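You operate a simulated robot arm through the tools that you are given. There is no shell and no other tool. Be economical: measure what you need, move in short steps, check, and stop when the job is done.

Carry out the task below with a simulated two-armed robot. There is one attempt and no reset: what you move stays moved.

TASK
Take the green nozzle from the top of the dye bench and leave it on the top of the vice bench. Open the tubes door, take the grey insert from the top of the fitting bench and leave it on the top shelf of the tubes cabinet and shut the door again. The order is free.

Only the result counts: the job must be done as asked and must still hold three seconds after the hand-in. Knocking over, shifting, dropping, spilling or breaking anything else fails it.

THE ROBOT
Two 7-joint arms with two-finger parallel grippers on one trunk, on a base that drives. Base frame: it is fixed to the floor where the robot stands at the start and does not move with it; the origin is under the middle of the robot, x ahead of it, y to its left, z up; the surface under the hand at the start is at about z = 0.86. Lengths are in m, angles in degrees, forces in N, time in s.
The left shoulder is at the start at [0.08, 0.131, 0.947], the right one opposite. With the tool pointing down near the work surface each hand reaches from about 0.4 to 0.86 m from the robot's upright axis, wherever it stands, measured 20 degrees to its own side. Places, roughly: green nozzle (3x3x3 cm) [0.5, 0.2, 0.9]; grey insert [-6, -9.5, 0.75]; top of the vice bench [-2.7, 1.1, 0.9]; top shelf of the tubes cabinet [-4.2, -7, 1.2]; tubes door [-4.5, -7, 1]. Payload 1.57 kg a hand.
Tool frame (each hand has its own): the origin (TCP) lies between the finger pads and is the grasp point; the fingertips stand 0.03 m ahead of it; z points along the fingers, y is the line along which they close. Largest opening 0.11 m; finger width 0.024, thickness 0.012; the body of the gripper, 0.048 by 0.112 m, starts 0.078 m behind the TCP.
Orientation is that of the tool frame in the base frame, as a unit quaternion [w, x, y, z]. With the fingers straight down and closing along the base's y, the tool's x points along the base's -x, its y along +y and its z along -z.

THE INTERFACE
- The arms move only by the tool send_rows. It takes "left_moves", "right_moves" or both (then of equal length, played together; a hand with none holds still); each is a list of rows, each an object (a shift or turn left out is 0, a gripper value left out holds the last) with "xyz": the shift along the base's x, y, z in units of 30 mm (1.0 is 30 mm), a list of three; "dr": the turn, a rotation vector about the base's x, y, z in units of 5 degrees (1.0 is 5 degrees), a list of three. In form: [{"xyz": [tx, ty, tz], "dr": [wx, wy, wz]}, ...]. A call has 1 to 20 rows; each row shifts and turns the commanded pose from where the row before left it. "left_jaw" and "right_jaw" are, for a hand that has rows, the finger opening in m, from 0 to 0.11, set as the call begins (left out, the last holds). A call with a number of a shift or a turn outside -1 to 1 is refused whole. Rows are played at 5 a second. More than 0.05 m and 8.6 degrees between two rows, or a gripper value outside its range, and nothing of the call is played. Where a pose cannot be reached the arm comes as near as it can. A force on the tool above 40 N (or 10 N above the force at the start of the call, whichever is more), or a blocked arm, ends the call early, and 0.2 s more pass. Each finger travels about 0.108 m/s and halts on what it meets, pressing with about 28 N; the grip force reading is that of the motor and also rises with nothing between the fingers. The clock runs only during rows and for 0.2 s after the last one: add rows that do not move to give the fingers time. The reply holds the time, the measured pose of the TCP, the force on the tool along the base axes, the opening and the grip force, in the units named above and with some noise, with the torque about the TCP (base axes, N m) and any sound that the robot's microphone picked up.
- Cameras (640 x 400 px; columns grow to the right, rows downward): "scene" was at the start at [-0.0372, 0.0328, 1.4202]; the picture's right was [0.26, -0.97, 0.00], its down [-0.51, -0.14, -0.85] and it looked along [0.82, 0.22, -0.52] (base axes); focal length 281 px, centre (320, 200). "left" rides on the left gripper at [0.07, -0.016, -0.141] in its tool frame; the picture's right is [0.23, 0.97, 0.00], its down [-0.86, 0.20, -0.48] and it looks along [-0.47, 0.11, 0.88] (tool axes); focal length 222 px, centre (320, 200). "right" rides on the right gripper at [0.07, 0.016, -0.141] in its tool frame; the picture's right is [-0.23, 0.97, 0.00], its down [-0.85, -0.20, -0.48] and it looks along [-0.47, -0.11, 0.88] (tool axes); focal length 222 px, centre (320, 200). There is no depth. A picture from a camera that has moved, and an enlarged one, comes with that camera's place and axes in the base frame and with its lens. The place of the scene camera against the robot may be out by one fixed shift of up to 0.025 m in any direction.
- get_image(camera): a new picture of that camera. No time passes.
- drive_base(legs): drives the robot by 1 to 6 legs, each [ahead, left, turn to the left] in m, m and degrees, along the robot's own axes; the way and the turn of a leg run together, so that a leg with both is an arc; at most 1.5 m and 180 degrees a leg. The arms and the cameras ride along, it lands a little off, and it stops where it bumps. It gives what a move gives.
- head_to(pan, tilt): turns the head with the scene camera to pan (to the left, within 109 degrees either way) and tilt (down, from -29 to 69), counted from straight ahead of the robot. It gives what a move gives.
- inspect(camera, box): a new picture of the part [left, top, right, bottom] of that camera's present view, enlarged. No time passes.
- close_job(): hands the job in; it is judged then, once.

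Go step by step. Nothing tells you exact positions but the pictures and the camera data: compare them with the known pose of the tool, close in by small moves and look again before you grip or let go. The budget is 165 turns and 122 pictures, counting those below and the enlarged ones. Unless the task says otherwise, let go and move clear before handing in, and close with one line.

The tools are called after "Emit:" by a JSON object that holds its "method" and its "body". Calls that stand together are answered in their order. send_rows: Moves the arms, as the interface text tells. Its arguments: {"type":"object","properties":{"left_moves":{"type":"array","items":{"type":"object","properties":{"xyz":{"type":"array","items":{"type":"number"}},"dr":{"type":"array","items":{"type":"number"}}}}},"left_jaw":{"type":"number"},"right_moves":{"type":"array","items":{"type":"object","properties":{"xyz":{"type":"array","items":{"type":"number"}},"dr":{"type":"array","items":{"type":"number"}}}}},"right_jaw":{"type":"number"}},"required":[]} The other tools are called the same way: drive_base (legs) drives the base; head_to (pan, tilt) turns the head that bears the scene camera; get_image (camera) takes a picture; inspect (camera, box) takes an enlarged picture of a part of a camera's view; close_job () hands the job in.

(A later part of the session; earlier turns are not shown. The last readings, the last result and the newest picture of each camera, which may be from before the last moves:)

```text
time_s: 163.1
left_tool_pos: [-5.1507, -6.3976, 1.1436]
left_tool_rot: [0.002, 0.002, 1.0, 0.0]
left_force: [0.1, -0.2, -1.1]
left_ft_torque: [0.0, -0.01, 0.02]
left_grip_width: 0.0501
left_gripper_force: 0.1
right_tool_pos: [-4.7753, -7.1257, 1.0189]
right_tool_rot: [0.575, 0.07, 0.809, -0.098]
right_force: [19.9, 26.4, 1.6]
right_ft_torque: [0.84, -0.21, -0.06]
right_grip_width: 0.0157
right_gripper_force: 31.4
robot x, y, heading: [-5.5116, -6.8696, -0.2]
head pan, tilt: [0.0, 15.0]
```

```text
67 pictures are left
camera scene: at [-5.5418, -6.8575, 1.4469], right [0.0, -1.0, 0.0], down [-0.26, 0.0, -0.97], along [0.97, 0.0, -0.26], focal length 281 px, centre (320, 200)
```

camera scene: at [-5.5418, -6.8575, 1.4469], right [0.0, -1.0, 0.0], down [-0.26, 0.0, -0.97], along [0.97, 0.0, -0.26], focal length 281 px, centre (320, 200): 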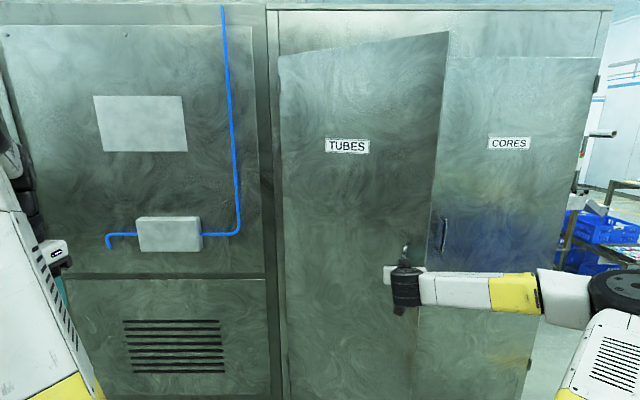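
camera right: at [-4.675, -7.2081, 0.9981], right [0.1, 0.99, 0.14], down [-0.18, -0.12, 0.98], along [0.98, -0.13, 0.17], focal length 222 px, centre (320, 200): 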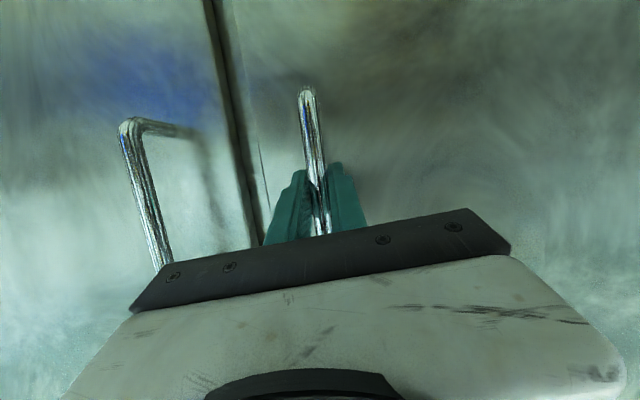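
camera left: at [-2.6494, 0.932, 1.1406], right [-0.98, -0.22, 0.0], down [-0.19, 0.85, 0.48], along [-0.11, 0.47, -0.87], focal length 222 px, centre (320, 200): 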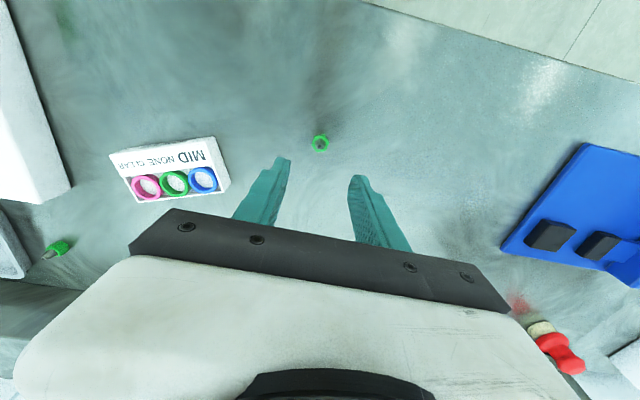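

Emit:
{"method": "send_rows", "body": {"right_moves": [{"xyz": [-0.61, 0.6, 0], "dr": [0, 0, -0.4]}, {"xyz": [-0.61, 0.6, 0], "dr": [0, 0, -0.4]}, {"xyz": [-0.57, 0.6, 0], "dr": [0, 0, -0.4]}, {"xyz": [-0.57, 0.6, 0], "dr": [0, 0, -0.4]}, {"xyz": [-0.53, 0.62, 0], "dr": [0, 0, -0.4]}, {"xyz": [-0.53, 0.62, 0], "dr": [0, 0, -0.4]}, {}]}}

Emit:
{"method": "get_image", "body": {"camera": "scene"}}

```text
time_s: 164.7
left_tool_pos: [-5.152, -6.3982, 1.1428]
left_tool_rot: [0.001, 0.002, 1.0, -0.001]
left_force: [0.8, 0.1, -0.1]
left_ft_torque: [0.02, -0.03, -0.02]
left_grip_width: 0.0503
left_gripper_force: 0.0
right_tool_pos: [-4.8782, -7.0176, 1.0181]
right_tool_rot: [0.561, 0.157, 0.797, -0.16]
right_force: [22.9, 15.6, 5.1]
right_ft_torque: [0.8, -0.41, -0.07]
right_grip_width: 0.0159
right_gripper_force: 31.2
robot x, y, heading: [-5.5124, -6.8648, -0.2]
head pan, tilt: [0.0, 15.0]
```

```text
66 pictures are left
camera scene: at [-5.5418, -6.8579, 1.4469], right [0.0, -1.0, 0.0], down [-0.26, 0.0, -0.97], along [0.97, 0.0, -0.26], focal length 281 px, centre (320, 200)
```

scene: 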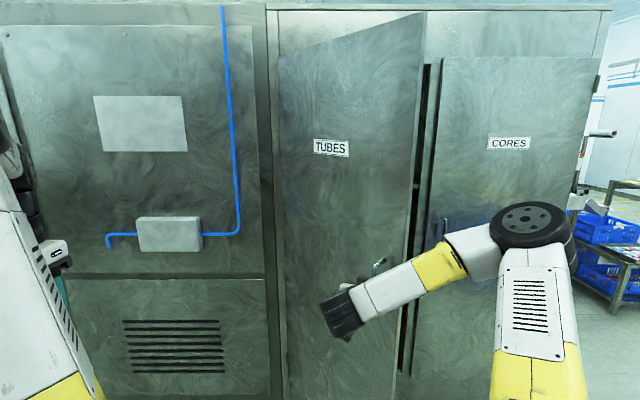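

Emit:
{"method": "send_rows", "body": {"right_moves": [{"xyz": [-0.47, 0.66, 0], "dr": [0, 0, -0.4]}, {"xyz": [-0.47, 0.66, 0], "dr": [0, 0, -0.4]}, {"xyz": [-0.4, 0.68, 0], "dr": [0, 0, -0.4]}, {"xyz": [-0.4, 0.68, 0], "dr": [0, 0, -0.4]}, {"xyz": [-0.34, 0.7, 0], "dr": [0, 0, -0.4]}, {"xyz": [-0.34, 0.7, 0], "dr": [0, 0, -0.4]}, {}]}}

Emit:
{"method": "get_image", "body": {"camera": "scene"}}

```text
time_s: 165.4
left_tool_pos: [-5.1511, -6.3982, 1.1437]
left_tool_rot: [0.002, 0.002, 1.0, 0.001]
left_force: [0.4, -0.3, -0.3]
left_ft_torque: [-0.03, 0.02, -0.01]
left_grip_width: 0.0501
left_gripper_force: 0.0
right_tool_pos: [-4.9082, -6.9727, 1.0191]
right_tool_rot: [0.556, 0.188, 0.79, -0.177]
right_force: [10.1, 4.1, -5.0]
right_ft_torque: [1.13, 0.19, 0.13]
right_grip_width: 0.0154
right_gripper_force: 31.3
robot x, y, heading: [-5.5111, -6.8639, -0.4]
head pan, tilt: [0.0, 15.0]
stopped in row 3 (right hand): the force on the tool passed its limit at 41 N (the readings are from after the stop); the commanded pose is now the measured one
```

```text
65 pictures are left
camera scene: at [-5.5415, -6.8586, 1.4469], right [0.0, -1.0, 0.0], down [-0.26, 0.0, -0.97], along [0.97, 0.0, -0.26], focal length 281 px, centre (320, 200)
```

scene: 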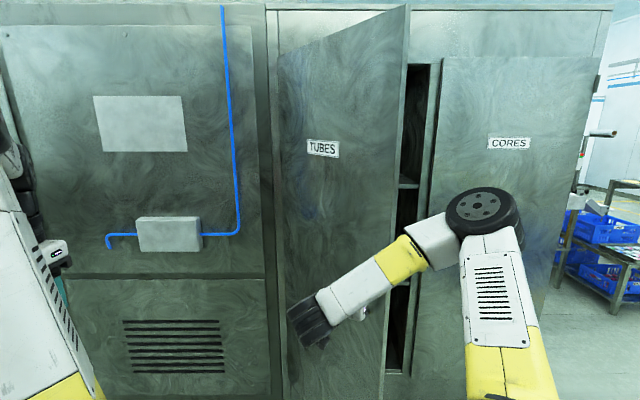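

The door is about 53° open and the shelf edge shows at z of about 1.2. I'll release the bar, back the hand off along its axis and reverse the base, ready to push the door wider from inside.

Emit:
{"method": "send_rows", "body": {"right_moves": [{}, {}, {}], "right_jaw": 0.08}}

Emit:
{"method": "send_rows", "body": {"right_moves": [{"xyz": [-0.8, 0.48, 0.1]}, {"xyz": [-0.8, 0.48, 0.1]}, {}]}}

Emit:
{"method": "get_image", "body": {"camera": "right"}}

```text
time_s: 166.2
left_tool_pos: [-5.1521, -6.3998, 1.144]
left_tool_rot: [0.003, 0.002, 1.0, 0.0]
left_force: [0.4, 0.2, 0.1]
left_ft_torque: [-0.03, 0.02, -0.01]
left_grip_width: 0.0501
left_gripper_force: 0.0
right_tool_pos: [-4.909, -6.9734, 1.0201]
right_tool_rot: [0.557, 0.187, 0.789, -0.178]
right_force: [-0.1, -0.5, -0.2]
right_ft_torque: [0.02, 0.02, -0.01]
right_grip_width: 0.08
right_gripper_force: 0.0
robot x, y, heading: [-5.514, -6.8693, -0.1]
head pan, tilt: [0.0, 15.0]
```

```text
time_s: 167.0
left_tool_pos: [-5.1516, -6.3988, 1.1428]
left_tool_rot: [0.003, 0.003, 1.0, 0.0]
left_force: [0.1, 0.3, -0.5]
left_ft_torque: [-0.03, -0.04, 0.01]
left_grip_width: 0.0501
left_gripper_force: 0.1
right_tool_pos: [-4.9548, -6.9435, 1.0265]
right_tool_rot: [0.557, 0.188, 0.789, -0.18]
right_force: [-0.3, 0.7, 0.6]
right_ft_torque: [0.0, 0.02, -0.05]
right_grip_width: 0.08
right_gripper_force: 0.0
robot x, y, heading: [-5.5105, -6.8667, -0.4]
head pan, tilt: [0.0, 15.0]
```

```text
64 pictures are left
camera right: at [-5.0851, -6.8532, 1.0056], right [0.55, 0.82, 0.14], down [-0.22, -0.02, 0.97], along [0.8, -0.57, 0.17], focal length 222 px, centre (320, 200)
```

right: 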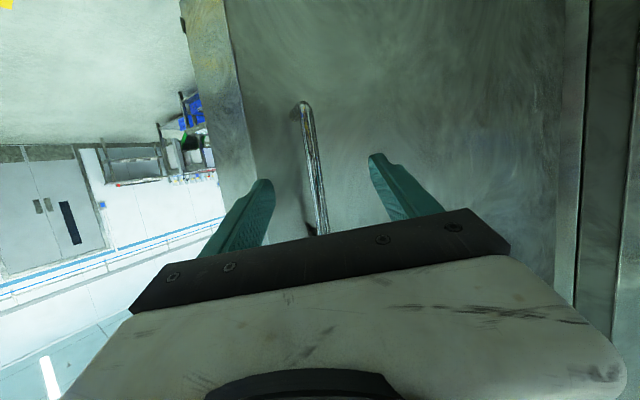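

Emit:
{"method": "send_rows", "body": {"right_moves": [{"xyz": [-0.8, 0.48, 0.1]}, {"xyz": [-0.8, 0.48, 0.1]}, {}], "right_jaw": 0.0}}

Emit:
{"method": "drive_base", "body": {"legs": [[-0.17, 0, 0], [0, -0.25, 0]]}}

Emit:
{"method": "get_image", "body": {"camera": "scene"}}

```text
time_s: 167.8
left_tool_pos: [-5.1526, -6.3991, 1.1448]
left_tool_rot: [0.003, 0.002, 1.0, 0.0]
left_force: [0.7, -0.7, 0.7]
left_ft_torque: [0.01, 0.02, 0.0]
left_grip_width: 0.0502
left_gripper_force: 0.0
right_tool_pos: [-5.0044, -6.9161, 1.0312]
right_tool_rot: [0.557, 0.187, 0.789, -0.178]
right_force: [0.5, -0.1, -0.2]
right_ft_torque: [0.0, 0.03, 0.02]
right_grip_width: 0.0
right_gripper_force: 21.5
robot x, y, heading: [-5.5128, -6.8687, -0.3]
head pan, tilt: [0.0, 15.0]
```

```text
time_s: 170.7
left_tool_pos: [-5.322, -6.6522, 1.1444]
left_tool_rot: [0.003, 0.0, 1.0, 0.0]
left_force: [-0.6, -0.3, 0.0]
left_ft_torque: [0.0, 0.01, 0.02]
left_grip_width: 0.05
left_gripper_force: 0.1
right_tool_pos: [-5.1716, -7.1679, 1.0318]
right_tool_rot: [0.557, 0.187, 0.789, -0.179]
right_force: [-0.2, -0.2, 0.0]
right_ft_torque: [0.03, 0.01, 0.0]
right_grip_width: 0.0001
right_gripper_force: 20.9
robot x, y, heading: [-5.6801, -7.1228, 0.3]
head pan, tilt: [0.0, 15.0]
```

```text
63 pictures are left
camera scene: at [-5.7111, -7.1136, 1.4469], right [0.0, -1.0, 0.0], down [-0.26, 0.0, -0.97], along [0.97, 0.0, -0.26], focal length 281 px, centre (320, 200)
```

scene: 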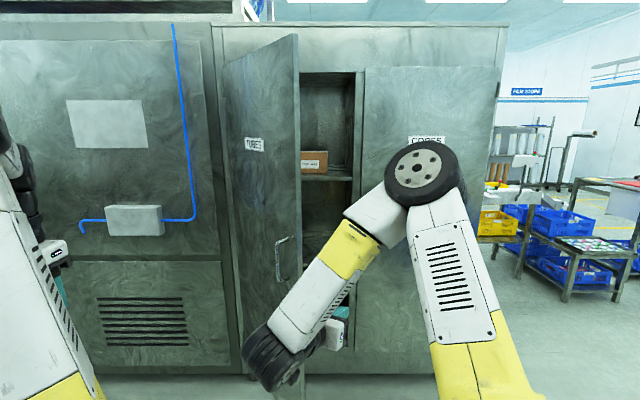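

The cabinet interior is visible, with a brown box standing at the left of the top shelf. I'll swing the right hand forward inside the door edge so it can push the door open.

Emit:
{"method": "send_rows", "body": {"right_moves": [{"xyz": [0, -0.5, 0], "dr": [0, 0, 0.9]}, {"xyz": [0, -0.5, 0], "dr": [0, 0, 0.9]}, {"xyz": [0, -0.5, 0], "dr": [0, 0, 0.9]}, {"xyz": [0, -0.5, 0], "dr": [0, 0, 0.9]}, {"xyz": [0.3, -0.5, 0], "dr": [0, 0, 0.9]}, {"xyz": [0.5, -0.5, 0], "dr": [0, 0, 0.9]}, {"xyz": [0.8, -0.2, 0]}, {"xyz": [0.9, 0, 0]}, {"xyz": [0.9, 0, 0]}, {"xyz": [0.9, 0, 0]}, {"xyz": [0.9, 0, 0]}, {"xyz": [0.9, 0, 0]}, {"xyz": [0.9, 0, 0]}, {"xyz": [0.9, 0, 0]}, {"xyz": [0.9, 0, 0]}, {}]}}

Emit:
{"method": "get_image", "body": {"camera": "scene"}}

```text
time_s: 174.1
left_tool_pos: [-5.3225, -6.6523, 1.1449]
left_tool_rot: [0.003, 0.0, 1.0, 0.0]
left_force: [0.6, -0.2, -1.0]
left_ft_torque: [0.01, 0.0, 0.03]
left_grip_width: 0.0503
left_gripper_force: 0.0
right_tool_pos: [-4.8476, -7.228, 1.0369]
right_tool_rot: [0.584, -0.004, 0.811, -0.042]
right_force: [0.9, -0.8, -0.6]
right_ft_torque: [-0.02, -0.01, 0.02]
right_grip_width: 0.0
right_gripper_force: 21.3
right hand out of reach, approached as far as the arm can: row 2, 3, 4, 5
robot x, y, heading: [-5.6806, -7.1231, 0.1]
head pan, tilt: [0.0, 15.0]
```

```text
62 pictures are left
camera scene: at [-5.7111, -7.1137, 1.4469], right [0.0, -1.0, 0.0], down [-0.26, 0.0, -0.97], along [0.97, 0.0, -0.26], focal length 281 px, centre (320, 200)
```

scene: 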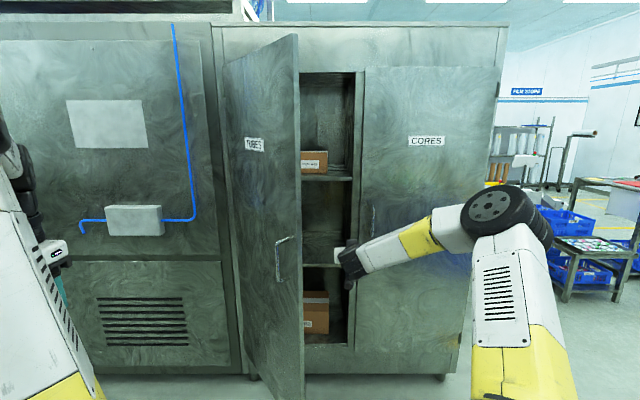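

The hand is inside the door edge. I'll strafe the base left so the hand pushes the door open.

Emit:
{"method": "drive_base", "body": {"legs": [[0, 0.3, 0]]}}

Emit:
{"method": "get_image", "body": {"camera": "scene"}}

```text
time_s: 175.3
left_tool_pos: [-5.3222, -6.5412, 1.1432]
left_tool_rot: [0.001, 0.0, 1.0, 0.001]
left_force: [0.3, 0.9, -0.3]
left_ft_torque: [-0.01, -0.01, 0.01]
left_grip_width: 0.05
left_gripper_force: 0.0
right_tool_pos: [-4.8497, -7.1255, 1.0368]
right_tool_rot: [0.582, 0.003, 0.812, -0.049]
right_force: [-6.8, -4.4, 4.3]
right_ft_torque: [0.48, 0.01, 0.72]
right_grip_width: 0.0001
right_gripper_force: 21.0
robot x, y, heading: [-5.6765, -7.0099, 0.1]
head pan, tilt: [0.0, 15.0]
stopped in leg 1: the force on the tool passed its limit at 108 N (the readings are from after the stop); the commanded pose is now the measured one
```

```text
61 pictures are left
camera scene: at [-5.7118, -7.0019, 1.4469], right [0.0, -1.0, 0.0], down [-0.26, 0.0, -0.97], along [0.97, 0.0, -0.26], focal length 281 px, centre (320, 200)
```

scene: 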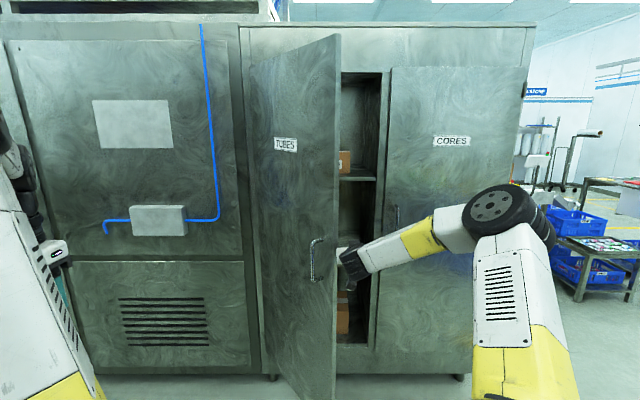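

The impact stopped it, so I'll push gently with the arm instead.

Emit:
{"method": "send_rows", "body": {"right_moves": [{"xyz": [0, 0.25, 0]}, {"xyz": [0, 0.25, 0]}, {"xyz": [0, 0.25, 0]}, {"xyz": [0, 0.25, 0]}, {"xyz": [0, 0.25, 0]}, {"xyz": [0, 0.25, 0]}, {"xyz": [0, 0.25, 0]}, {"xyz": [0, 0.25, 0]}]}}

```text
time_s: 175.8
left_tool_pos: [-5.3218, -6.5411, 1.1438]
left_tool_rot: [0.002, 0.002, 1.0, 0.0]
left_force: [-0.1, -0.2, 0.1]
left_ft_torque: [0.02, 0.0, 0.02]
left_grip_width: 0.0501
left_gripper_force: 0.1
right_tool_pos: [-4.8488, -7.127, 1.0369]
right_tool_rot: [0.582, 0.007, 0.811, -0.053]
right_force: [-10.6, -9.0, 7.1]
right_ft_torque: [0.87, 0.01, 1.29]
right_grip_width: 0.0003
right_gripper_force: 21.0
robot x, y, heading: [-5.6824, -7.0098, -0.0]
head pan, tilt: [0.0, 15.0]
stopped in row 2 (right hand): the force on the tool passed its limit at 46 N (the readings are from after the stop); the commanded pose is now the measured one
```

Emit:
{"method": "inspect", "body": {"camera": "scene", "box": [280, 200, 440, 300]}}

Emit:
{"method": "get_image", "body": {"camera": "right"}}

```text
4.00 times, centred on (360, 250) of scene
camera zoom: at [-5.7125, -7.0025, 1.4469], right [0.0, -1.0, 0.0], down [-0.26, 0.0, -0.97], along [0.97, 0.0, -0.26], focal length 1125 px, centre (160, 0)
```

zoom: 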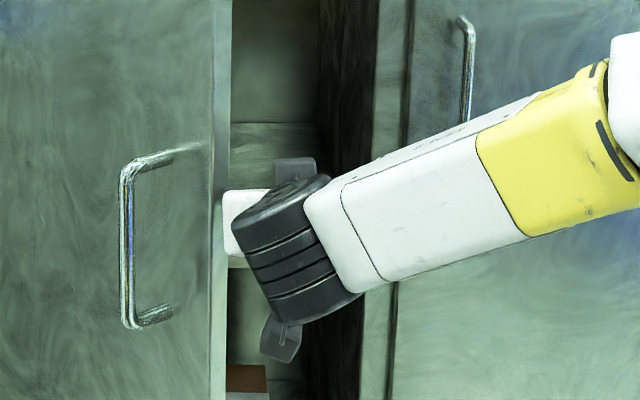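

```text
59 pictures are left
camera right: at [-5.0057, -7.1007, 1.0156], right [0.14, 0.98, 0.14], down [-0.19, -0.11, 0.98], along [0.97, -0.17, 0.17], focal length 222 px, centre (320, 200)
```

right: 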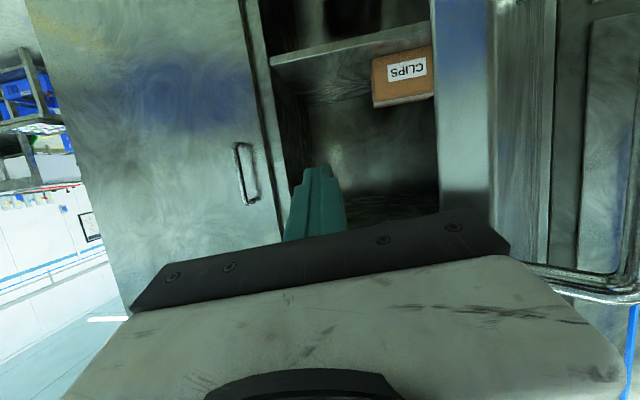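

The gripper body is butting against the door's end face, so the push is wasted. I'll move right a little, yaw the hand left 30° and push the inner face with the fingertips.

Emit:
{"method": "send_rows", "body": {"right_moves": [{"xyz": [0, -0.7, 0]}, {"xyz": [0, -0.7, 0], "dr": [0, 0, 0.5]}, {"xyz": [0, 0, 0], "dr": [0, 0, 0.9]}, {"dr": [0, 0, 0.9]}, {"dr": [0, 0, 0.9]}, {"dr": [0, 0, 0.9]}, {"dr": [0, 0, 0.9]}, {"dr": [0, 0, 0.9]}, {}]}}

Emit:
{"method": "send_rows", "body": {"right_moves": [{"xyz": [0, 0.5, 0]}, {"xyz": [0, 0.5, 0]}, {"xyz": [0, 0.5, 0]}, {"xyz": [0, 0.5, 0]}, {"xyz": [0, 0.5, 0]}, {"xyz": [0, 0.5, 0]}, {"xyz": [0, 0.5, 0]}, {"xyz": [0, 0.5, 0]}, {"xyz": [0, 0.5, 0]}, {"xyz": [0, 0.5, 0]}]}}

Emit:
{"method": "get_image", "body": {"camera": "scene"}}

```text
time_s: 177.8
left_tool_pos: [-5.3215, -6.5404, 1.1438]
left_tool_rot: [0.002, 0.002, 1.0, 0.001]
left_force: [0.9, -0.3, 0.8]
left_ft_torque: [-0.04, -0.01, 0.03]
left_grip_width: 0.0501
left_gripper_force: 0.1
right_tool_pos: [-4.8499, -7.1657, 1.035]
right_tool_rot: [0.576, -0.202, 0.786, 0.098]
right_force: [0.1, 0.7, 0.5]
right_ft_torque: [0.02, 0.02, -0.02]
right_grip_width: 0.0
right_gripper_force: 20.8
robot x, y, heading: [-5.6793, -7.0095, -0.0]
head pan, tilt: [0.0, 15.0]
```

```text
time_s: 179.7
left_tool_pos: [-5.3217, -6.5428, 1.1442]
left_tool_rot: [0.002, 0.002, 1.0, 0.001]
left_force: [-0.2, -0.1, -0.8]
left_ft_torque: [0.0, 0.0, -0.01]
left_grip_width: 0.0499
left_gripper_force: 0.1
right_tool_pos: [-4.8501, -7.0486, 1.0356]
right_tool_rot: [0.575, -0.2, 0.787, 0.098]
right_force: [-14.8, -12.5, 6.7]
right_ft_torque: [0.66, -0.41, 0.83]
right_grip_width: 0.0
right_gripper_force: 21.6
robot x, y, heading: [-5.6801, -7.0107, -0.2]
head pan, tilt: [0.0, 15.0]
stopped in row 9 (right hand): the force on the tool passed its limit at 54 N (the readings are from after the stop); the commanded pose is now the measured one
```

```text
58 pictures are left
camera scene: at [-5.713, -7.0027, 1.4469], right [0.0, -1.0, 0.0], down [-0.26, 0.0, -0.97], along [0.97, 0.0, -0.26], focal length 281 px, centre (320, 200)
```

scene: 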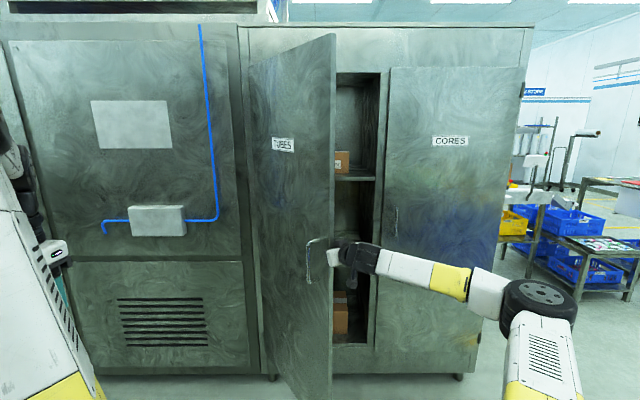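

Emit:
{"method": "send_rows", "body": {"right_moves": [{"xyz": [0.5, -0.7, 0]}, {"xyz": [0.3, -0.6, 0]}, {"dr": [0, 0, 0.9]}, {"dr": [0, 0, 0.9]}, {"dr": [0, 0, 0.9]}, {"dr": [0, 0, 0.9]}, {"dr": [0, 0, 0.9]}, {"dr": [0, 0, 0.9]}, {"dr": [0, 0, 0.9]}, {}]}}

Emit:
{"method": "send_rows", "body": {"right_moves": [{"xyz": [-0.3, 0.4, 0]}, {"xyz": [-0.3, 0.4, 0]}, {"xyz": [-0.3, 0.4, 0]}, {"xyz": [-0.3, 0.4, 0]}, {"xyz": [-0.28, 0.42, 0]}, {"xyz": [-0.28, 0.42, 0]}, {"xyz": [-0.26, 0.44, 0]}, {"xyz": [-0.26, 0.44, 0]}, {"xyz": [-0.22, 0.46, 0]}, {"xyz": [-0.22, 0.46, 0]}]}}

Emit:
{"method": "get_image", "body": {"camera": "scene"}}

```text
time_s: 181.9
left_tool_pos: [-5.3212, -6.5404, 1.1427]
left_tool_rot: [0.002, 0.001, 1.0, 0.001]
left_force: [0.4, 0.3, 0.9]
left_ft_torque: [0.02, 0.0, 0.0]
left_grip_width: 0.0499
left_gripper_force: 0.0
right_tool_pos: [-4.8262, -7.0853, 1.0341]
right_tool_rot: [0.526, -0.407, 0.704, 0.25]
right_force: [0.2, 0.4, 0.7]
right_ft_torque: [-0.01, 0.0, -0.01]
right_grip_width: 0.0004
right_gripper_force: 21.4
robot x, y, heading: [-5.6803, -7.0085, -0.1]
head pan, tilt: [0.0, 15.0]
```

```text
time_s: 184.1
left_tool_pos: [-5.322, -6.5429, 1.1428]
left_tool_rot: [0.002, 0.001, 1.0, 0.0]
left_force: [-0.2, -0.4, 0.3]
left_ft_torque: [0.01, 0.02, 0.01]
left_grip_width: 0.05
left_gripper_force: 0.2
right_tool_pos: [-4.9072, -6.9575, 1.0348]
right_tool_rot: [0.526, -0.407, 0.704, 0.25]
right_force: [-0.4, -1.1, 0.4]
right_ft_torque: [-0.03, -0.01, -0.01]
right_grip_width: 0.0
right_gripper_force: 21.4
robot x, y, heading: [-5.6817, -7.013, -0.1]
head pan, tilt: [0.0, 15.0]
```

```text
57 pictures are left
camera scene: at [-5.7118, -7.0019, 1.4469], right [0.0, -1.0, 0.0], down [-0.26, 0.0, -0.97], along [0.97, 0.0, -0.26], focal length 281 px, centre (320, 200)
```

scene: 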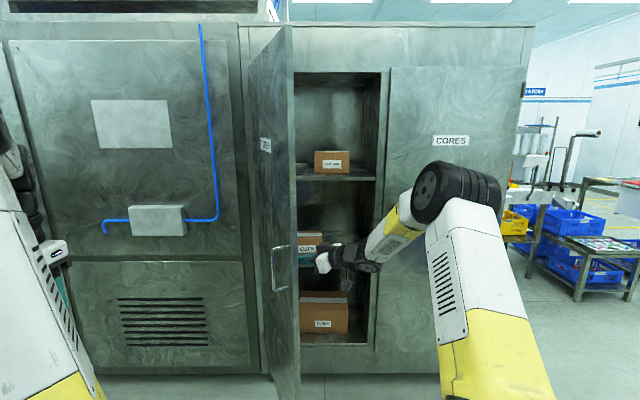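

Now the door swings freely, at about 75°. I'll keep pushing.

Emit:
{"method": "send_rows", "body": {"right_moves": [{"xyz": [-0.1, 0.6, 0]}, {"xyz": [-0.1, 0.6, 0]}, {"xyz": [-0.05, 0.6, 0]}, {"xyz": [0, 0.6, 0]}, {"xyz": [0, 0.6, 0]}, {"xyz": [0, 0.6, 0]}, {"xyz": [0, 0.6, 0]}, {"xyz": [0, 0.6, 0]}, {"xyz": [0, 0.6, 0]}, {"xyz": [0, 0.6, 0]}, {"xyz": [0, 0.6, 0]}, {"xyz": [0, 0.6, 0]}, {}]}}

Emit:
{"method": "get_image", "body": {"camera": "scene"}}

```text
time_s: 186.9
left_tool_pos: [-5.3217, -6.5424, 1.1438]
left_tool_rot: [0.002, 0.002, 1.0, 0.001]
left_force: [-0.6, -0.1, -0.6]
left_ft_torque: [0.01, -0.01, -0.02]
left_grip_width: 0.0502
left_gripper_force: 0.1
right_tool_pos: [-4.9147, -6.7415, 1.0344]
right_tool_rot: [0.526, -0.407, 0.704, 0.249]
right_force: [0.2, 0.1, 0.9]
right_ft_torque: [0.02, -0.01, 0.03]
right_grip_width: 0.0
right_gripper_force: 21.5
robot x, y, heading: [-5.6795, -7.0081, 0.1]
head pan, tilt: [0.0, 15.0]
```

```text
56 pictures are left
camera scene: at [-5.7118, -7.0018, 1.4469], right [0.0, -1.0, 0.0], down [-0.26, 0.0, -0.97], along [0.97, 0.0, -0.26], focal length 281 px, centre (320, 200)
```

scene: 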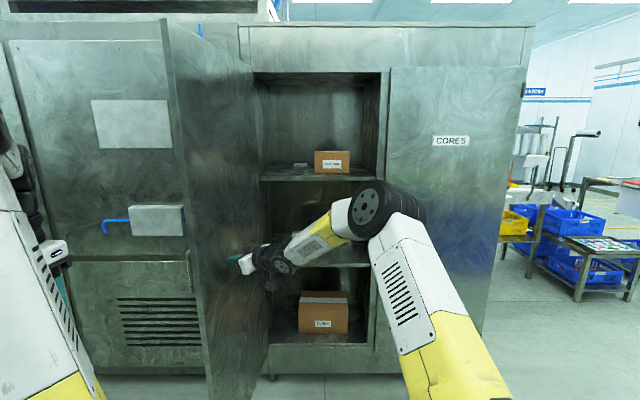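

The door stands past 90° and the shelf is clear to the left of the brown box. I'll withdraw the right hand and zoom in on the shelf.

Emit:
{"method": "send_rows", "body": {"right_moves": [{"xyz": [0, -0.9, 0]}, {"xyz": [0, -0.9, 0]}, {"xyz": [-0.2, -0.9, 0], "dr": [0, 0, -0.95]}, {"xyz": [-0.2, -0.9, 0], "dr": [0, 0, -0.95]}, {"xyz": [-0.2, -0.9, 0], "dr": [0, 0, -0.95]}, {"xyz": [-0.2, -0.9, 0], "dr": [0, 0, -0.95]}, {"xyz": [-0.2, -0.9, 0], "dr": [0, 0, -0.95]}, {"xyz": [-0.2, -0.9, 0], "dr": [0, 0, -0.95]}, {"xyz": [-0.2, -0.9, 0], "dr": [0, 0, -0.95]}, {"xyz": [-0.2, -0.9, 0], "dr": [0, 0, -0.95]}, {"xyz": [-0.2, -0.9, 0], "dr": [0, 0, -0.95]}, {"xyz": [-0.2, -0.9, 0], "dr": [0, 0, -0.95]}, {"xyz": [-0.2, -0.5, 0], "dr": [0, 0, -0.95]}, {"xyz": [-0.2, -0.5, 0], "dr": [0, 0, -0.95]}, {}]}}

Emit:
{"method": "inspect", "body": {"camera": "scene", "box": [240, 110, 400, 210]}}

```text
time_s: 190.1
left_tool_pos: [-5.3216, -6.5411, 1.1423]
left_tool_rot: [0.002, 0.001, 1.0, 0.002]
left_force: [0.2, -0.1, 0.5]
left_ft_torque: [0.01, 0.0, -0.04]
left_grip_width: 0.0501
left_gripper_force: 0.0
right_tool_pos: [-4.9871, -7.0962, 1.0324]
right_tool_rot: [0.581, -0.022, 0.813, -0.032]
right_force: [0.9, -0.2, -1.1]
right_ft_torque: [0.0, 0.0, -0.01]
right_grip_width: 0.0
right_gripper_force: 21.5
robot x, y, heading: [-5.682, -7.0118, -0.1]
head pan, tilt: [0.0, 15.0]
```

```text
4.00 times, centred on (320, 160) of scene
camera zoom: at [-5.7118, -7.0018, 1.4469], right [0.0, -1.0, 0.0], down [-0.26, 0.0, -0.97], along [0.97, 0.0, -0.26], focal length 1125 px, centre (320, 360)
```

zoom: 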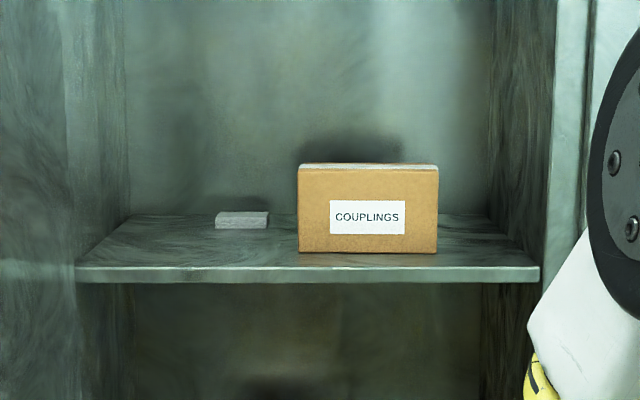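

The free spot is at the left front of the shelf, around y = -6.83, left of the couplings box and ahead of a small slab. I'll fold the right hand down and set off for the fitting bench at [-6, -9.5].

Emit:
{"method": "send_rows", "body": {"right_moves": [{"xyz": [-0.4, 0, 0.3], "dr": [0, 0.96, 0]}, {"xyz": [-0.4, 0, 0.3], "dr": [0, 0.96, 0]}, {"xyz": [-0.4, 0, 0.3], "dr": [0, 0.96, 0]}, {"xyz": [-0.4, 0, 0.3], "dr": [0, 0.96, 0]}, {"xyz": [-0.4, 0, 0.3], "dr": [0, 0.96, 0]}, {"xyz": [-0.4, 0, 0.3], "dr": [0, 0.96, 0]}, {"xyz": [-0.4, 0, 0.3], "dr": [0, 0.96, 0]}, {"xyz": [-0.4, 0, 0.3], "dr": [0, 0.96, 0]}, {"xyz": [-0.4, 0, 0.3], "dr": [0, 0.96, 0]}, {"xyz": [-0.4, 0, 0.3], "dr": [0, 0.96, 0]}, {"xyz": [-0.4, 0, 0.3], "dr": [0, 0.96, 0]}, {"xyz": [-0.4, 0, 0.3], "dr": [0, 0.96, 0]}, {"xyz": [-0.4, 0, 0.3], "dr": [0, 0.96, 0]}, {"xyz": [-0.4, 0, 0.3], "dr": [0, 0.96, 0]}, {"xyz": [-0.4, 0, 0.3], "dr": [0, 0.96, 0]}, {}], "right_jaw": 0.1}}

Emit:
{"method": "head_to", "body": {"pan": -75, "tilt": 18}}

Emit:
{"method": "get_image", "body": {"camera": "scene"}}

```text
time_s: 193.5
left_tool_pos: [-5.322, -6.5419, 1.1436]
left_tool_rot: [0.002, 0.002, 1.0, 0.001]
left_force: [0.3, 0.5, -0.2]
left_ft_torque: [0.02, 0.03, -0.01]
left_grip_width: 0.0504
left_gripper_force: 0.1
right_tool_pos: [-5.1624, -7.098, 1.1649]
right_tool_rot: [-0.007, -0.037, 0.999, -0.014]
right_force: [-0.4, -0.1, 0.3]
right_ft_torque: [-0.03, 0.0, 0.01]
right_grip_width: 0.0996
right_gripper_force: 0.1
right hand out of reach, approached as far as the arm can: row 6
robot x, y, heading: [-5.6821, -7.0113, -0.1]
head pan, tilt: [0.0, 15.0]
```

```text
time_s: 194.9
left_tool_pos: [-5.3215, -6.542, 1.1435]
left_tool_rot: [0.002, 0.002, 1.0, 0.001]
left_force: [0.2, 0.2, 0.1]
left_ft_torque: [0.01, 0.01, 0.0]
left_grip_width: 0.0502
left_gripper_force: 0.0
right_tool_pos: [-5.1619, -7.0986, 1.1657]
right_tool_rot: [-0.007, -0.036, 0.999, -0.013]
right_force: [-0.2, -0.3, 0.1]
right_ft_torque: [-0.02, 0.01, -0.03]
right_grip_width: 0.0999
right_gripper_force: 0.1
robot x, y, heading: [-5.6818, -7.0096, 0.0]
head pan, tilt: [-75.0, 18.0]
```

```text
54 pictures are left
camera scene: at [-5.7812, -7.0918, 1.442], right [-0.97, -0.26, 0.0], down [-0.08, 0.3, -0.95], along [0.25, -0.92, -0.31], focal length 281 px, centre (320, 200)
```

scene: 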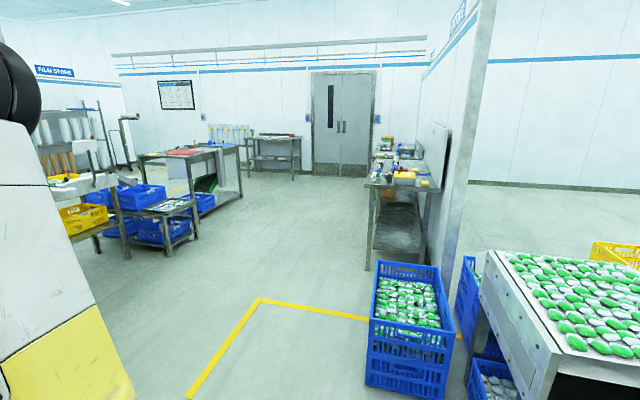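

The bench by the partition (near end at y of about -9.4, front at x of about -5.6) is the fitting bench. I'll drive round to its east side at x = -4.85.

Emit:
{"method": "drive_base", "body": {"legs": [[0.35, -0.5, 0], [0, 0, -90], [1.2, 0.3, 0], [1.0, 0.2, 0], [0, 0, -90]]}}

Emit:
{"method": "head_to", "body": {"pan": 0, "tilt": 28}}

Emit:
{"method": "get_image", "body": {"camera": "scene"}}

```text
time_s: 216.8
left_tool_pos: [-5.2249, -10.1948, 1.1432]
left_tool_rot: [0.001, 1.0, -0.006, -0.002]
left_force: [-0.1, -0.1, -1.1]
left_ft_torque: [0.0, -0.03, 0.01]
left_grip_width: 0.0503
left_gripper_force: 0.2
right_tool_pos: [-5.3796, -9.6372, 1.1645]
right_tool_rot: [-0.013, 0.999, 0.033, 0.007]
right_force: [0.4, -0.2, 0.8]
right_ft_torque: [0.02, 0.03, -0.01]
right_grip_width: 0.1001
right_gripper_force: 0.2
robot x, y, heading: [-4.8634, -9.7273, 179.5]
head pan, tilt: [-75.0, 18.0]
```

```text
time_s: 218.3
left_tool_pos: [-5.2257, -10.1952, 1.1431]
left_tool_rot: [0.001, 1.0, -0.006, -0.001]
left_force: [-0.3, -0.3, 0.8]
left_ft_torque: [-0.05, 0.02, 0.01]
left_grip_width: 0.0502
left_gripper_force: 0.2
right_tool_pos: [-5.3812, -9.6374, 1.1652]
right_tool_rot: [-0.013, 0.999, 0.032, 0.007]
right_force: [-0.3, -0.1, -0.8]
right_ft_torque: [-0.03, 0.03, 0.0]
right_grip_width: 0.0999
right_gripper_force: 0.0
robot x, y, heading: [-4.8653, -9.727, 179.3]
head pan, tilt: [0.0, 28.0]
```

```text
53 pictures are left
camera scene: at [-4.7974, -9.7186, 1.4259], right [0.01, 1.0, 0.0], down [0.47, 0.0, -0.88], along [-0.88, 0.01, -0.47], focal length 281 px, centre (320, 200)
```

scene: 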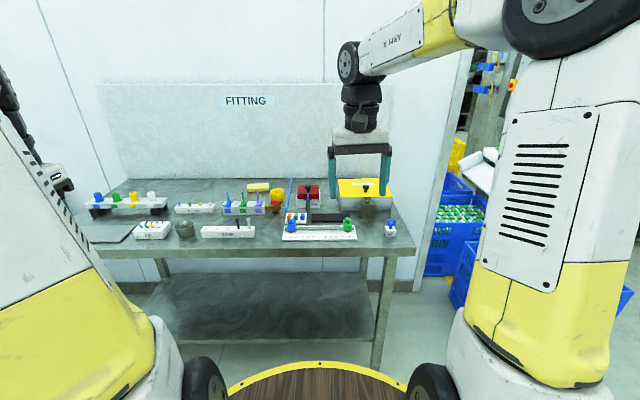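

Here is the FITTING bench. I'll zoom in to find the grey insert.

Emit:
{"method": "inspect", "body": {"camera": "scene", "box": [80, 165, 270, 255]}}

Emit:
{"method": "inspect", "body": {"camera": "scene", "box": [250, 165, 420, 255]}}

```text
3.37 times, centred on (175, 210) of scene
camera zoom: at [-4.7974, -9.7186, 1.4259], right [0.01, 1.0, 0.0], down [0.47, 0.0, -0.88], along [-0.88, 0.01, -0.47], focal length 947 px, centre (808, 166)
```

zoom: 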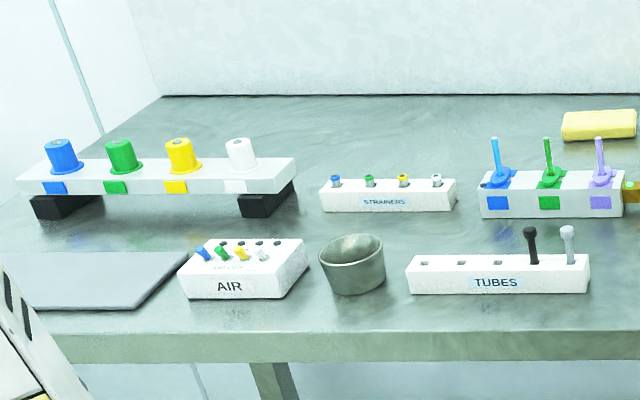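

```text
3.76 times, centred on (335, 210) of scene
camera zoom: at [-4.7974, -9.7186, 1.4259], right [0.01, 1.0, 0.0], down [0.47, 0.0, -0.88], along [-0.88, 0.01, -0.47], focal length 1059 px, centre (264, 162)
```

zoom: 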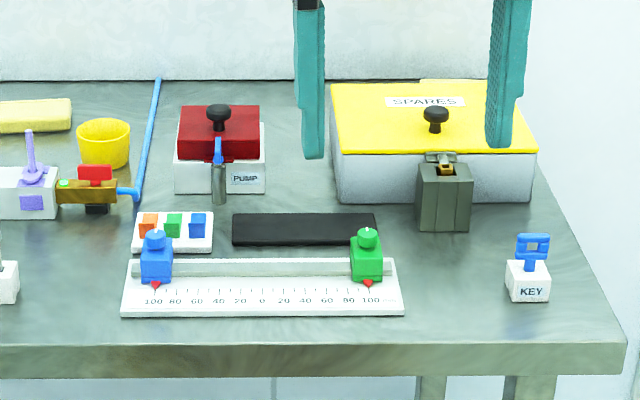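

Several grey things are here: a grey-topped tube in the TUBES rack near y = -10.0, a grey cup, and a grey block by the SPARES box near [-5.96, -9.48]. The block matches the stated place, so I'll look closer.

Emit:
{"method": "inspect", "body": {"camera": "scene", "box": [335, 190, 405, 234]}}

Emit:
{"method": "get_image", "body": {"camera": "right"}}

```text
9.09 times, centred on (370, 212) of scene
camera zoom: at [-4.7974, -9.7186, 1.4259], right [0.01, 1.0, 0.0], down [0.47, 0.0, -0.88], along [-0.88, 0.01, -0.47], focal length 2557 px, centre (-134, 91)
```

zoom: 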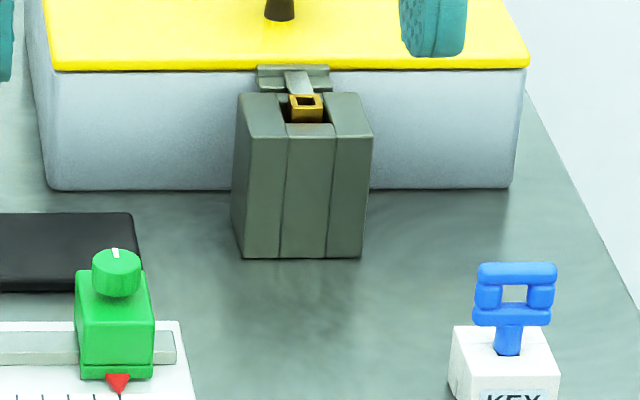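

```text
49 pictures are left
camera right: at [-5.3134, -9.653, 1.3089], right [-0.16, -0.99, -0.03], down [-0.87, 0.13, 0.47], along [-0.46, 0.1, -0.88], focal length 222 px, centre (320, 200)
```

right: 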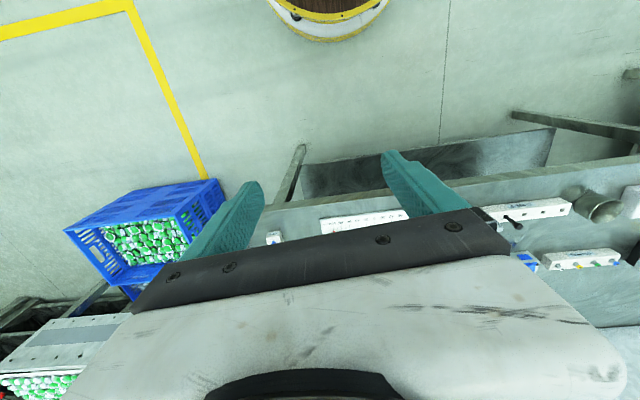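

The block is a padlock on the SPARES box, so it may not be the insert. I'll drive closer and look from above before deciding.

Emit:
{"method": "drive_base", "body": {"legs": [[0.3, -0.1, 0]]}}

Emit:
{"method": "head_to", "body": {"pan": 0, "tilt": 35}}

Emit:
{"method": "get_image", "body": {"camera": "scene"}}

Emit:
{"method": "get_image", "body": {"camera": "right"}}

Emit:
{"method": "get_image", "body": {"camera": "left"}}

```text
time_s: 220.4
left_tool_pos: [-5.5259, -10.0946, 1.1439]
left_tool_rot: [0.0, 1.0, -0.004, -0.001]
left_force: [-0.4, -0.7, 0.6]
left_ft_torque: [0.02, 0.02, -0.01]
left_grip_width: 0.0504
left_gripper_force: 0.0
right_tool_pos: [-5.6838, -9.5388, 1.1665]
right_tool_rot: [-0.013, 0.999, 0.033, 0.007]
right_force: [-0.6, -0.1, 0.4]
right_ft_torque: [-0.01, -0.01, 0.01]
right_grip_width: 0.0998
right_gripper_force: 0.1
robot x, y, heading: [-5.1663, -9.6264, 179.6]
head pan, tilt: [0.0, 28.0]
```

```text
time_s: 221.1
left_tool_pos: [-5.5269, -10.0956, 1.1435]
left_tool_rot: [0.001, 1.0, -0.005, -0.002]
left_force: [0.1, -0.4, 0.3]
left_ft_torque: [-0.04, 0.0, 0.03]
left_grip_width: 0.0503
left_gripper_force: 0.0
right_tool_pos: [-5.6845, -9.5399, 1.1664]
right_tool_rot: [-0.013, 0.999, 0.034, 0.007]
right_force: [-0.1, 0.0, 0.6]
right_ft_torque: [-0.01, 0.02, -0.01]
right_grip_width: 0.1003
right_gripper_force: 0.2
robot x, y, heading: [-5.166, -9.627, 179.6]
head pan, tilt: [0.0, 35.0]
```

```text
48 pictures are left
camera scene: at [-5.0969, -9.6176, 1.415], right [0.01, 1.0, 0.0], down [0.57, 0.0, -0.82], along [-0.82, 0.0, -0.57], focal length 281 px, centre (320, 200)
```

scene: 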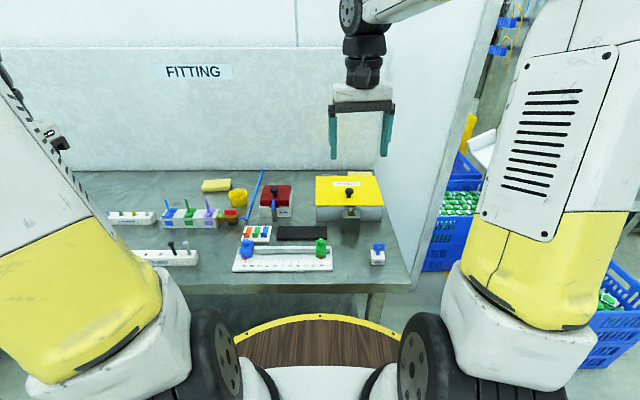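

```text
47 pictures are left
camera right: at [-5.6162, -9.5536, 1.309], right [-0.16, -0.99, -0.03], down [-0.87, 0.13, 0.47], along [-0.46, 0.1, -0.88], focal length 222 px, centre (320, 200)
```

right: 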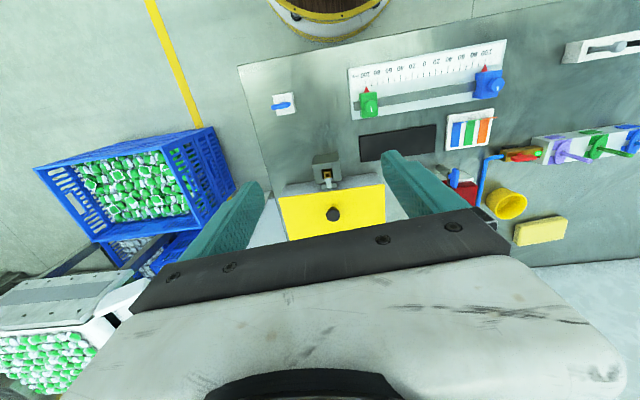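

```text
46 pictures are left
camera left: at [-5.4557, -10.0788, 1.2844], right [0.22, -0.98, 0.0], down [-0.86, -0.19, 0.48], along [-0.47, -0.11, -0.88], focal length 222 px, centre (320, 200)
```

left: 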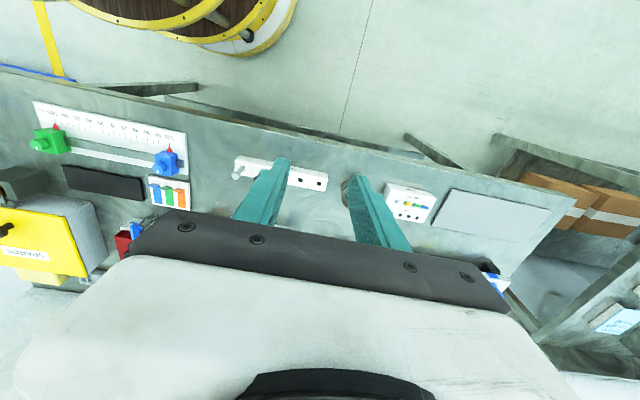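

Emit:
{"method": "inspect", "body": {"camera": "right", "box": [260, 80, 420, 180]}}

Emit:
{"method": "inspect", "body": {"camera": "left", "box": [210, 140, 450, 260]}}

```text
4.00 times, centred on (340, 130) of right
camera zoom: at [-5.6162, -9.5536, 1.309], right [-0.16, -0.99, -0.03], down [-0.87, 0.13, 0.47], along [-0.46, 0.1, -0.88], focal length 888 px, centre (240, 480)
```

zoom: 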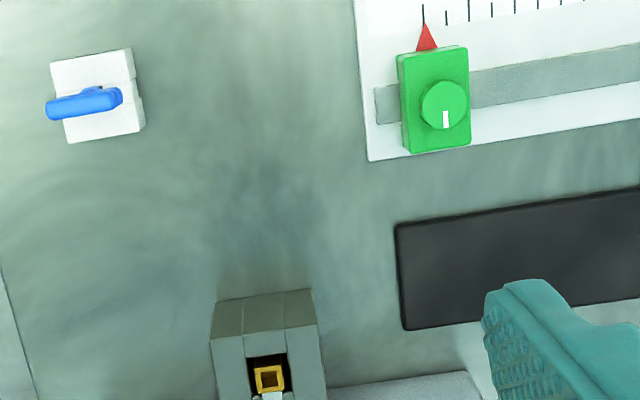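

```text
2.67 times, centred on (330, 200) of left
camera zoom: at [-5.4557, -10.0788, 1.2844], right [0.22, -0.98, 0.0], down [-0.86, -0.19, 0.48], along [-0.47, -0.11, -0.88], focal length 592 px, centre (293, 200)
```

zoom: 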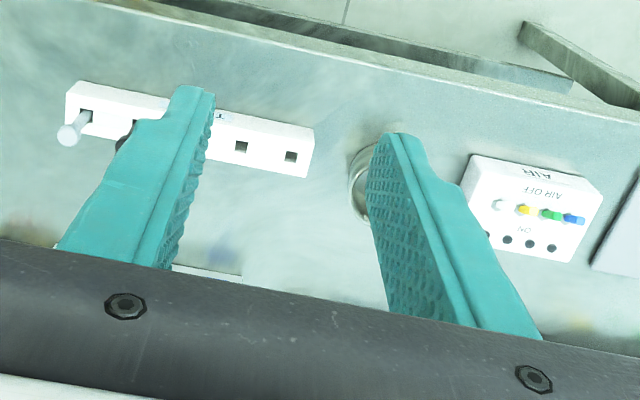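

The pins in the TUBES rack stand at y = -9.95, which does not match the stated [-6, -9.5]. I'll look behind the SPARES box from the north end in case something grey is hidden there.

Emit:
{"method": "drive_base", "body": {"legs": [[0, 0.0, 0], [0, -0.5, 0]]}}

Emit:
{"method": "head_to", "body": {"pan": 30, "tilt": 30}}

Emit:
{"method": "get_image", "body": {"camera": "scene"}}

```text
time_s: 224.3
left_tool_pos: [-5.5239, -9.5996, 1.1428]
left_tool_rot: [0.001, 1.0, -0.005, -0.001]
left_force: [1.4, -1.1, -0.3]
left_ft_torque: [0.03, -0.01, -0.02]
left_grip_width: 0.05
left_gripper_force: 0.0
right_tool_pos: [-5.6801, -9.0428, 1.166]
right_tool_rot: [-0.013, 0.999, 0.034, 0.007]
right_force: [0.8, 0.1, 0.3]
right_ft_torque: [0.01, 0.01, 0.0]
right_grip_width: 0.1002
right_gripper_force: 0.1
robot x, y, heading: [-5.1657, -9.1318, 179.5]
head pan, tilt: [0.0, 35.0]
```

```text
time_s: 225.3
left_tool_pos: [-5.5243, -9.5984, 1.1434]
left_tool_rot: [0.0, 1.0, -0.006, -0.002]
left_force: [1.0, 0.0, 0.3]
left_ft_torque: [0.01, 0.02, -0.01]
left_grip_width: 0.0504
left_gripper_force: 0.1
right_tool_pos: [-5.6796, -9.0436, 1.1658]
right_tool_rot: [-0.012, 0.999, 0.033, 0.006]
right_force: [1.0, 0.2, -0.5]
right_ft_torque: [0.01, -0.01, -0.02]
right_grip_width: 0.1001
right_gripper_force: 0.0
robot x, y, heading: [-5.1588, -9.1354, 179.6]
head pan, tilt: [30.0, 30.0]
```

```text
43 pictures are left
camera scene: at [-5.0841, -9.1684, 1.4227], right [-0.49, 0.87, 0.0], down [0.44, 0.25, -0.87], along [-0.75, -0.43, -0.5], focal length 281 px, centre (320, 200)
```

scene: 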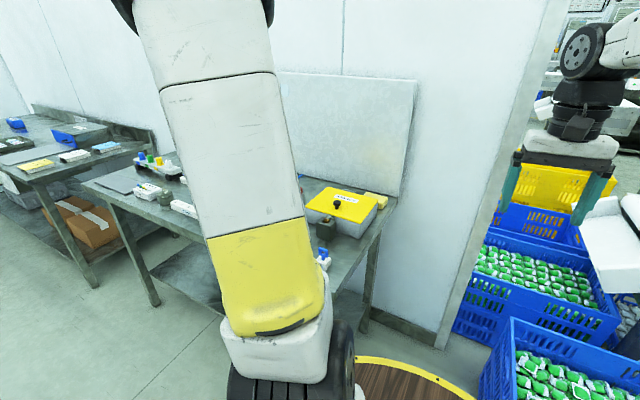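

Emit:
{"method": "inspect", "body": {"camera": "left", "box": [0, 0, 640, 240]}}

Emit:
{"method": "inspect", "body": {"camera": "scene", "box": [290, 170, 410, 260]}}

```text
1.00 times, centred on (320, 120) of left (not enlarged: the box is as wide or as high as the picture)
camera zoom: at [-5.4536, -9.5834, 1.2844], right [0.22, -0.98, 0.0], down [-0.86, -0.19, 0.48], along [-0.47, -0.1, -0.88], focal length 222 px, centre (320, 280)
```

zoom: 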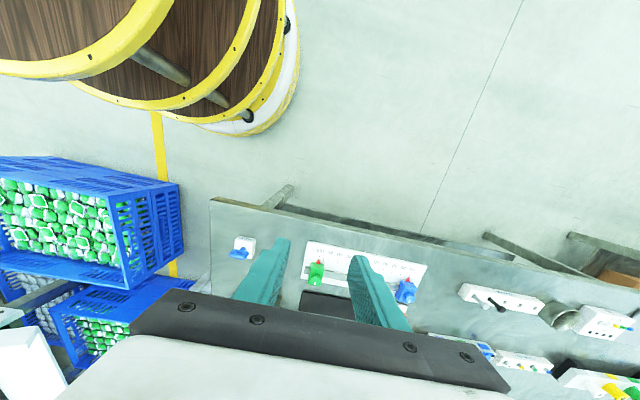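

```text
4.44 times, centred on (350, 215) of scene
camera zoom: at [-5.0841, -9.1684, 1.4227], right [-0.49, 0.87, 0.0], down [0.44, 0.25, -0.87], along [-0.75, -0.43, -0.5], focal length 1250 px, centre (187, 133)
```

zoom: 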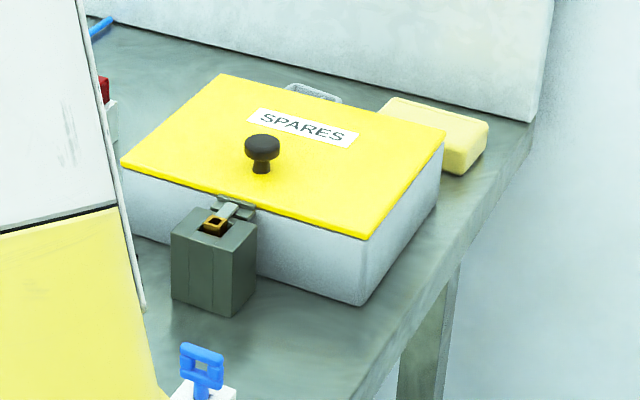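

A small grey-white thing peeks out behind the SPARES box, around [-6.05, -9.6], which matches the hint. I'll zoom in on it.

Emit:
{"method": "inspect", "body": {"camera": "scene", "box": [345, 180, 385, 205]}}

```text
16.00 times, centred on (365, 192) of scene
camera zoom: at [-5.0841, -9.1684, 1.4227], right [-0.49, 0.87, 0.0], down [0.44, 0.25, -0.87], along [-0.75, -0.43, -0.5], focal length 4500 px, centre (-400, 320)
```

zoom: 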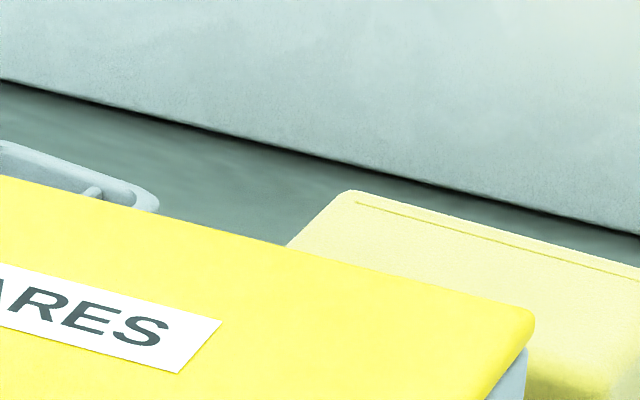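

It looks like a small grey tray-shaped piece with a post, behind the box near [-6.08, -9.6]. I'll move in front of it, extend the right hand over it and look down.

Emit:
{"method": "drive_base", "body": {"legs": [[0, 0.6, 0]]}}

Emit:
{"method": "send_rows", "body": {"right_moves": [{"xyz": [-0.9, 0.1, 0.1]}, {"xyz": [-0.9, 0.1, 0.1]}, {"xyz": [-0.9, 0.1, 0.1]}, {"xyz": [-0.9, 0.1, 0.1]}, {"xyz": [-0.9, 0.1, 0.1]}, {"xyz": [-0.9, 0.1, 0.1]}, {"xyz": [-0.9, 0.1, 0.1]}, {"xyz": [-0.9, 0.1, 0.1]}, {}]}}

Emit:
{"method": "get_image", "body": {"camera": "right"}}

```text
time_s: 228.6
left_tool_pos: [-5.5372, -10.1871, 1.1439]
left_tool_rot: [0.001, 1.0, -0.011, -0.002]
left_force: [-0.4, -0.1, 0.1]
left_ft_torque: [0.0, -0.01, -0.01]
left_grip_width: 0.0503
left_gripper_force: 0.1
right_tool_pos: [-5.6872, -9.629, 1.1659]
right_tool_rot: [-0.013, 0.999, 0.028, 0.006]
right_force: [0.5, -0.4, 0.4]
right_ft_torque: [0.0, 0.01, -0.01]
right_grip_width: 0.1003
right_gripper_force: 0.1
robot x, y, heading: [-5.1695, -9.7215, 178.8]
head pan, tilt: [30.0, 30.0]
```

```text
time_s: 230.6
left_tool_pos: [-5.5369, -10.1864, 1.1435]
left_tool_rot: [0.001, 1.0, -0.011, -0.002]
left_force: [-0.5, 0.3, 0.9]
left_ft_torque: [-0.03, 0.0, -0.02]
left_grip_width: 0.0501
left_gripper_force: 0.1
right_tool_pos: [-5.9014, -9.6056, 1.1883]
right_tool_rot: [-0.013, 1.0, 0.028, 0.008]
right_force: [0.1, 0.0, 0.0]
right_ft_torque: [-0.01, 0.04, -0.01]
right_grip_width: 0.0999
right_gripper_force: 0.2
robot x, y, heading: [-5.1713, -9.7235, 179.1]
head pan, tilt: [30.0, 30.0]
```

```text
39 pictures are left
camera right: at [-5.8347, -9.6211, 1.3314], right [-0.17, -0.98, -0.03], down [-0.87, 0.14, 0.47], along [-0.46, 0.11, -0.88], focal length 222 px, centre (320, 200)
```

right: 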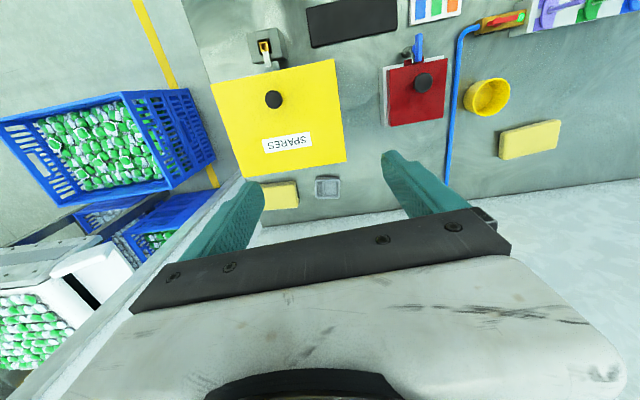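

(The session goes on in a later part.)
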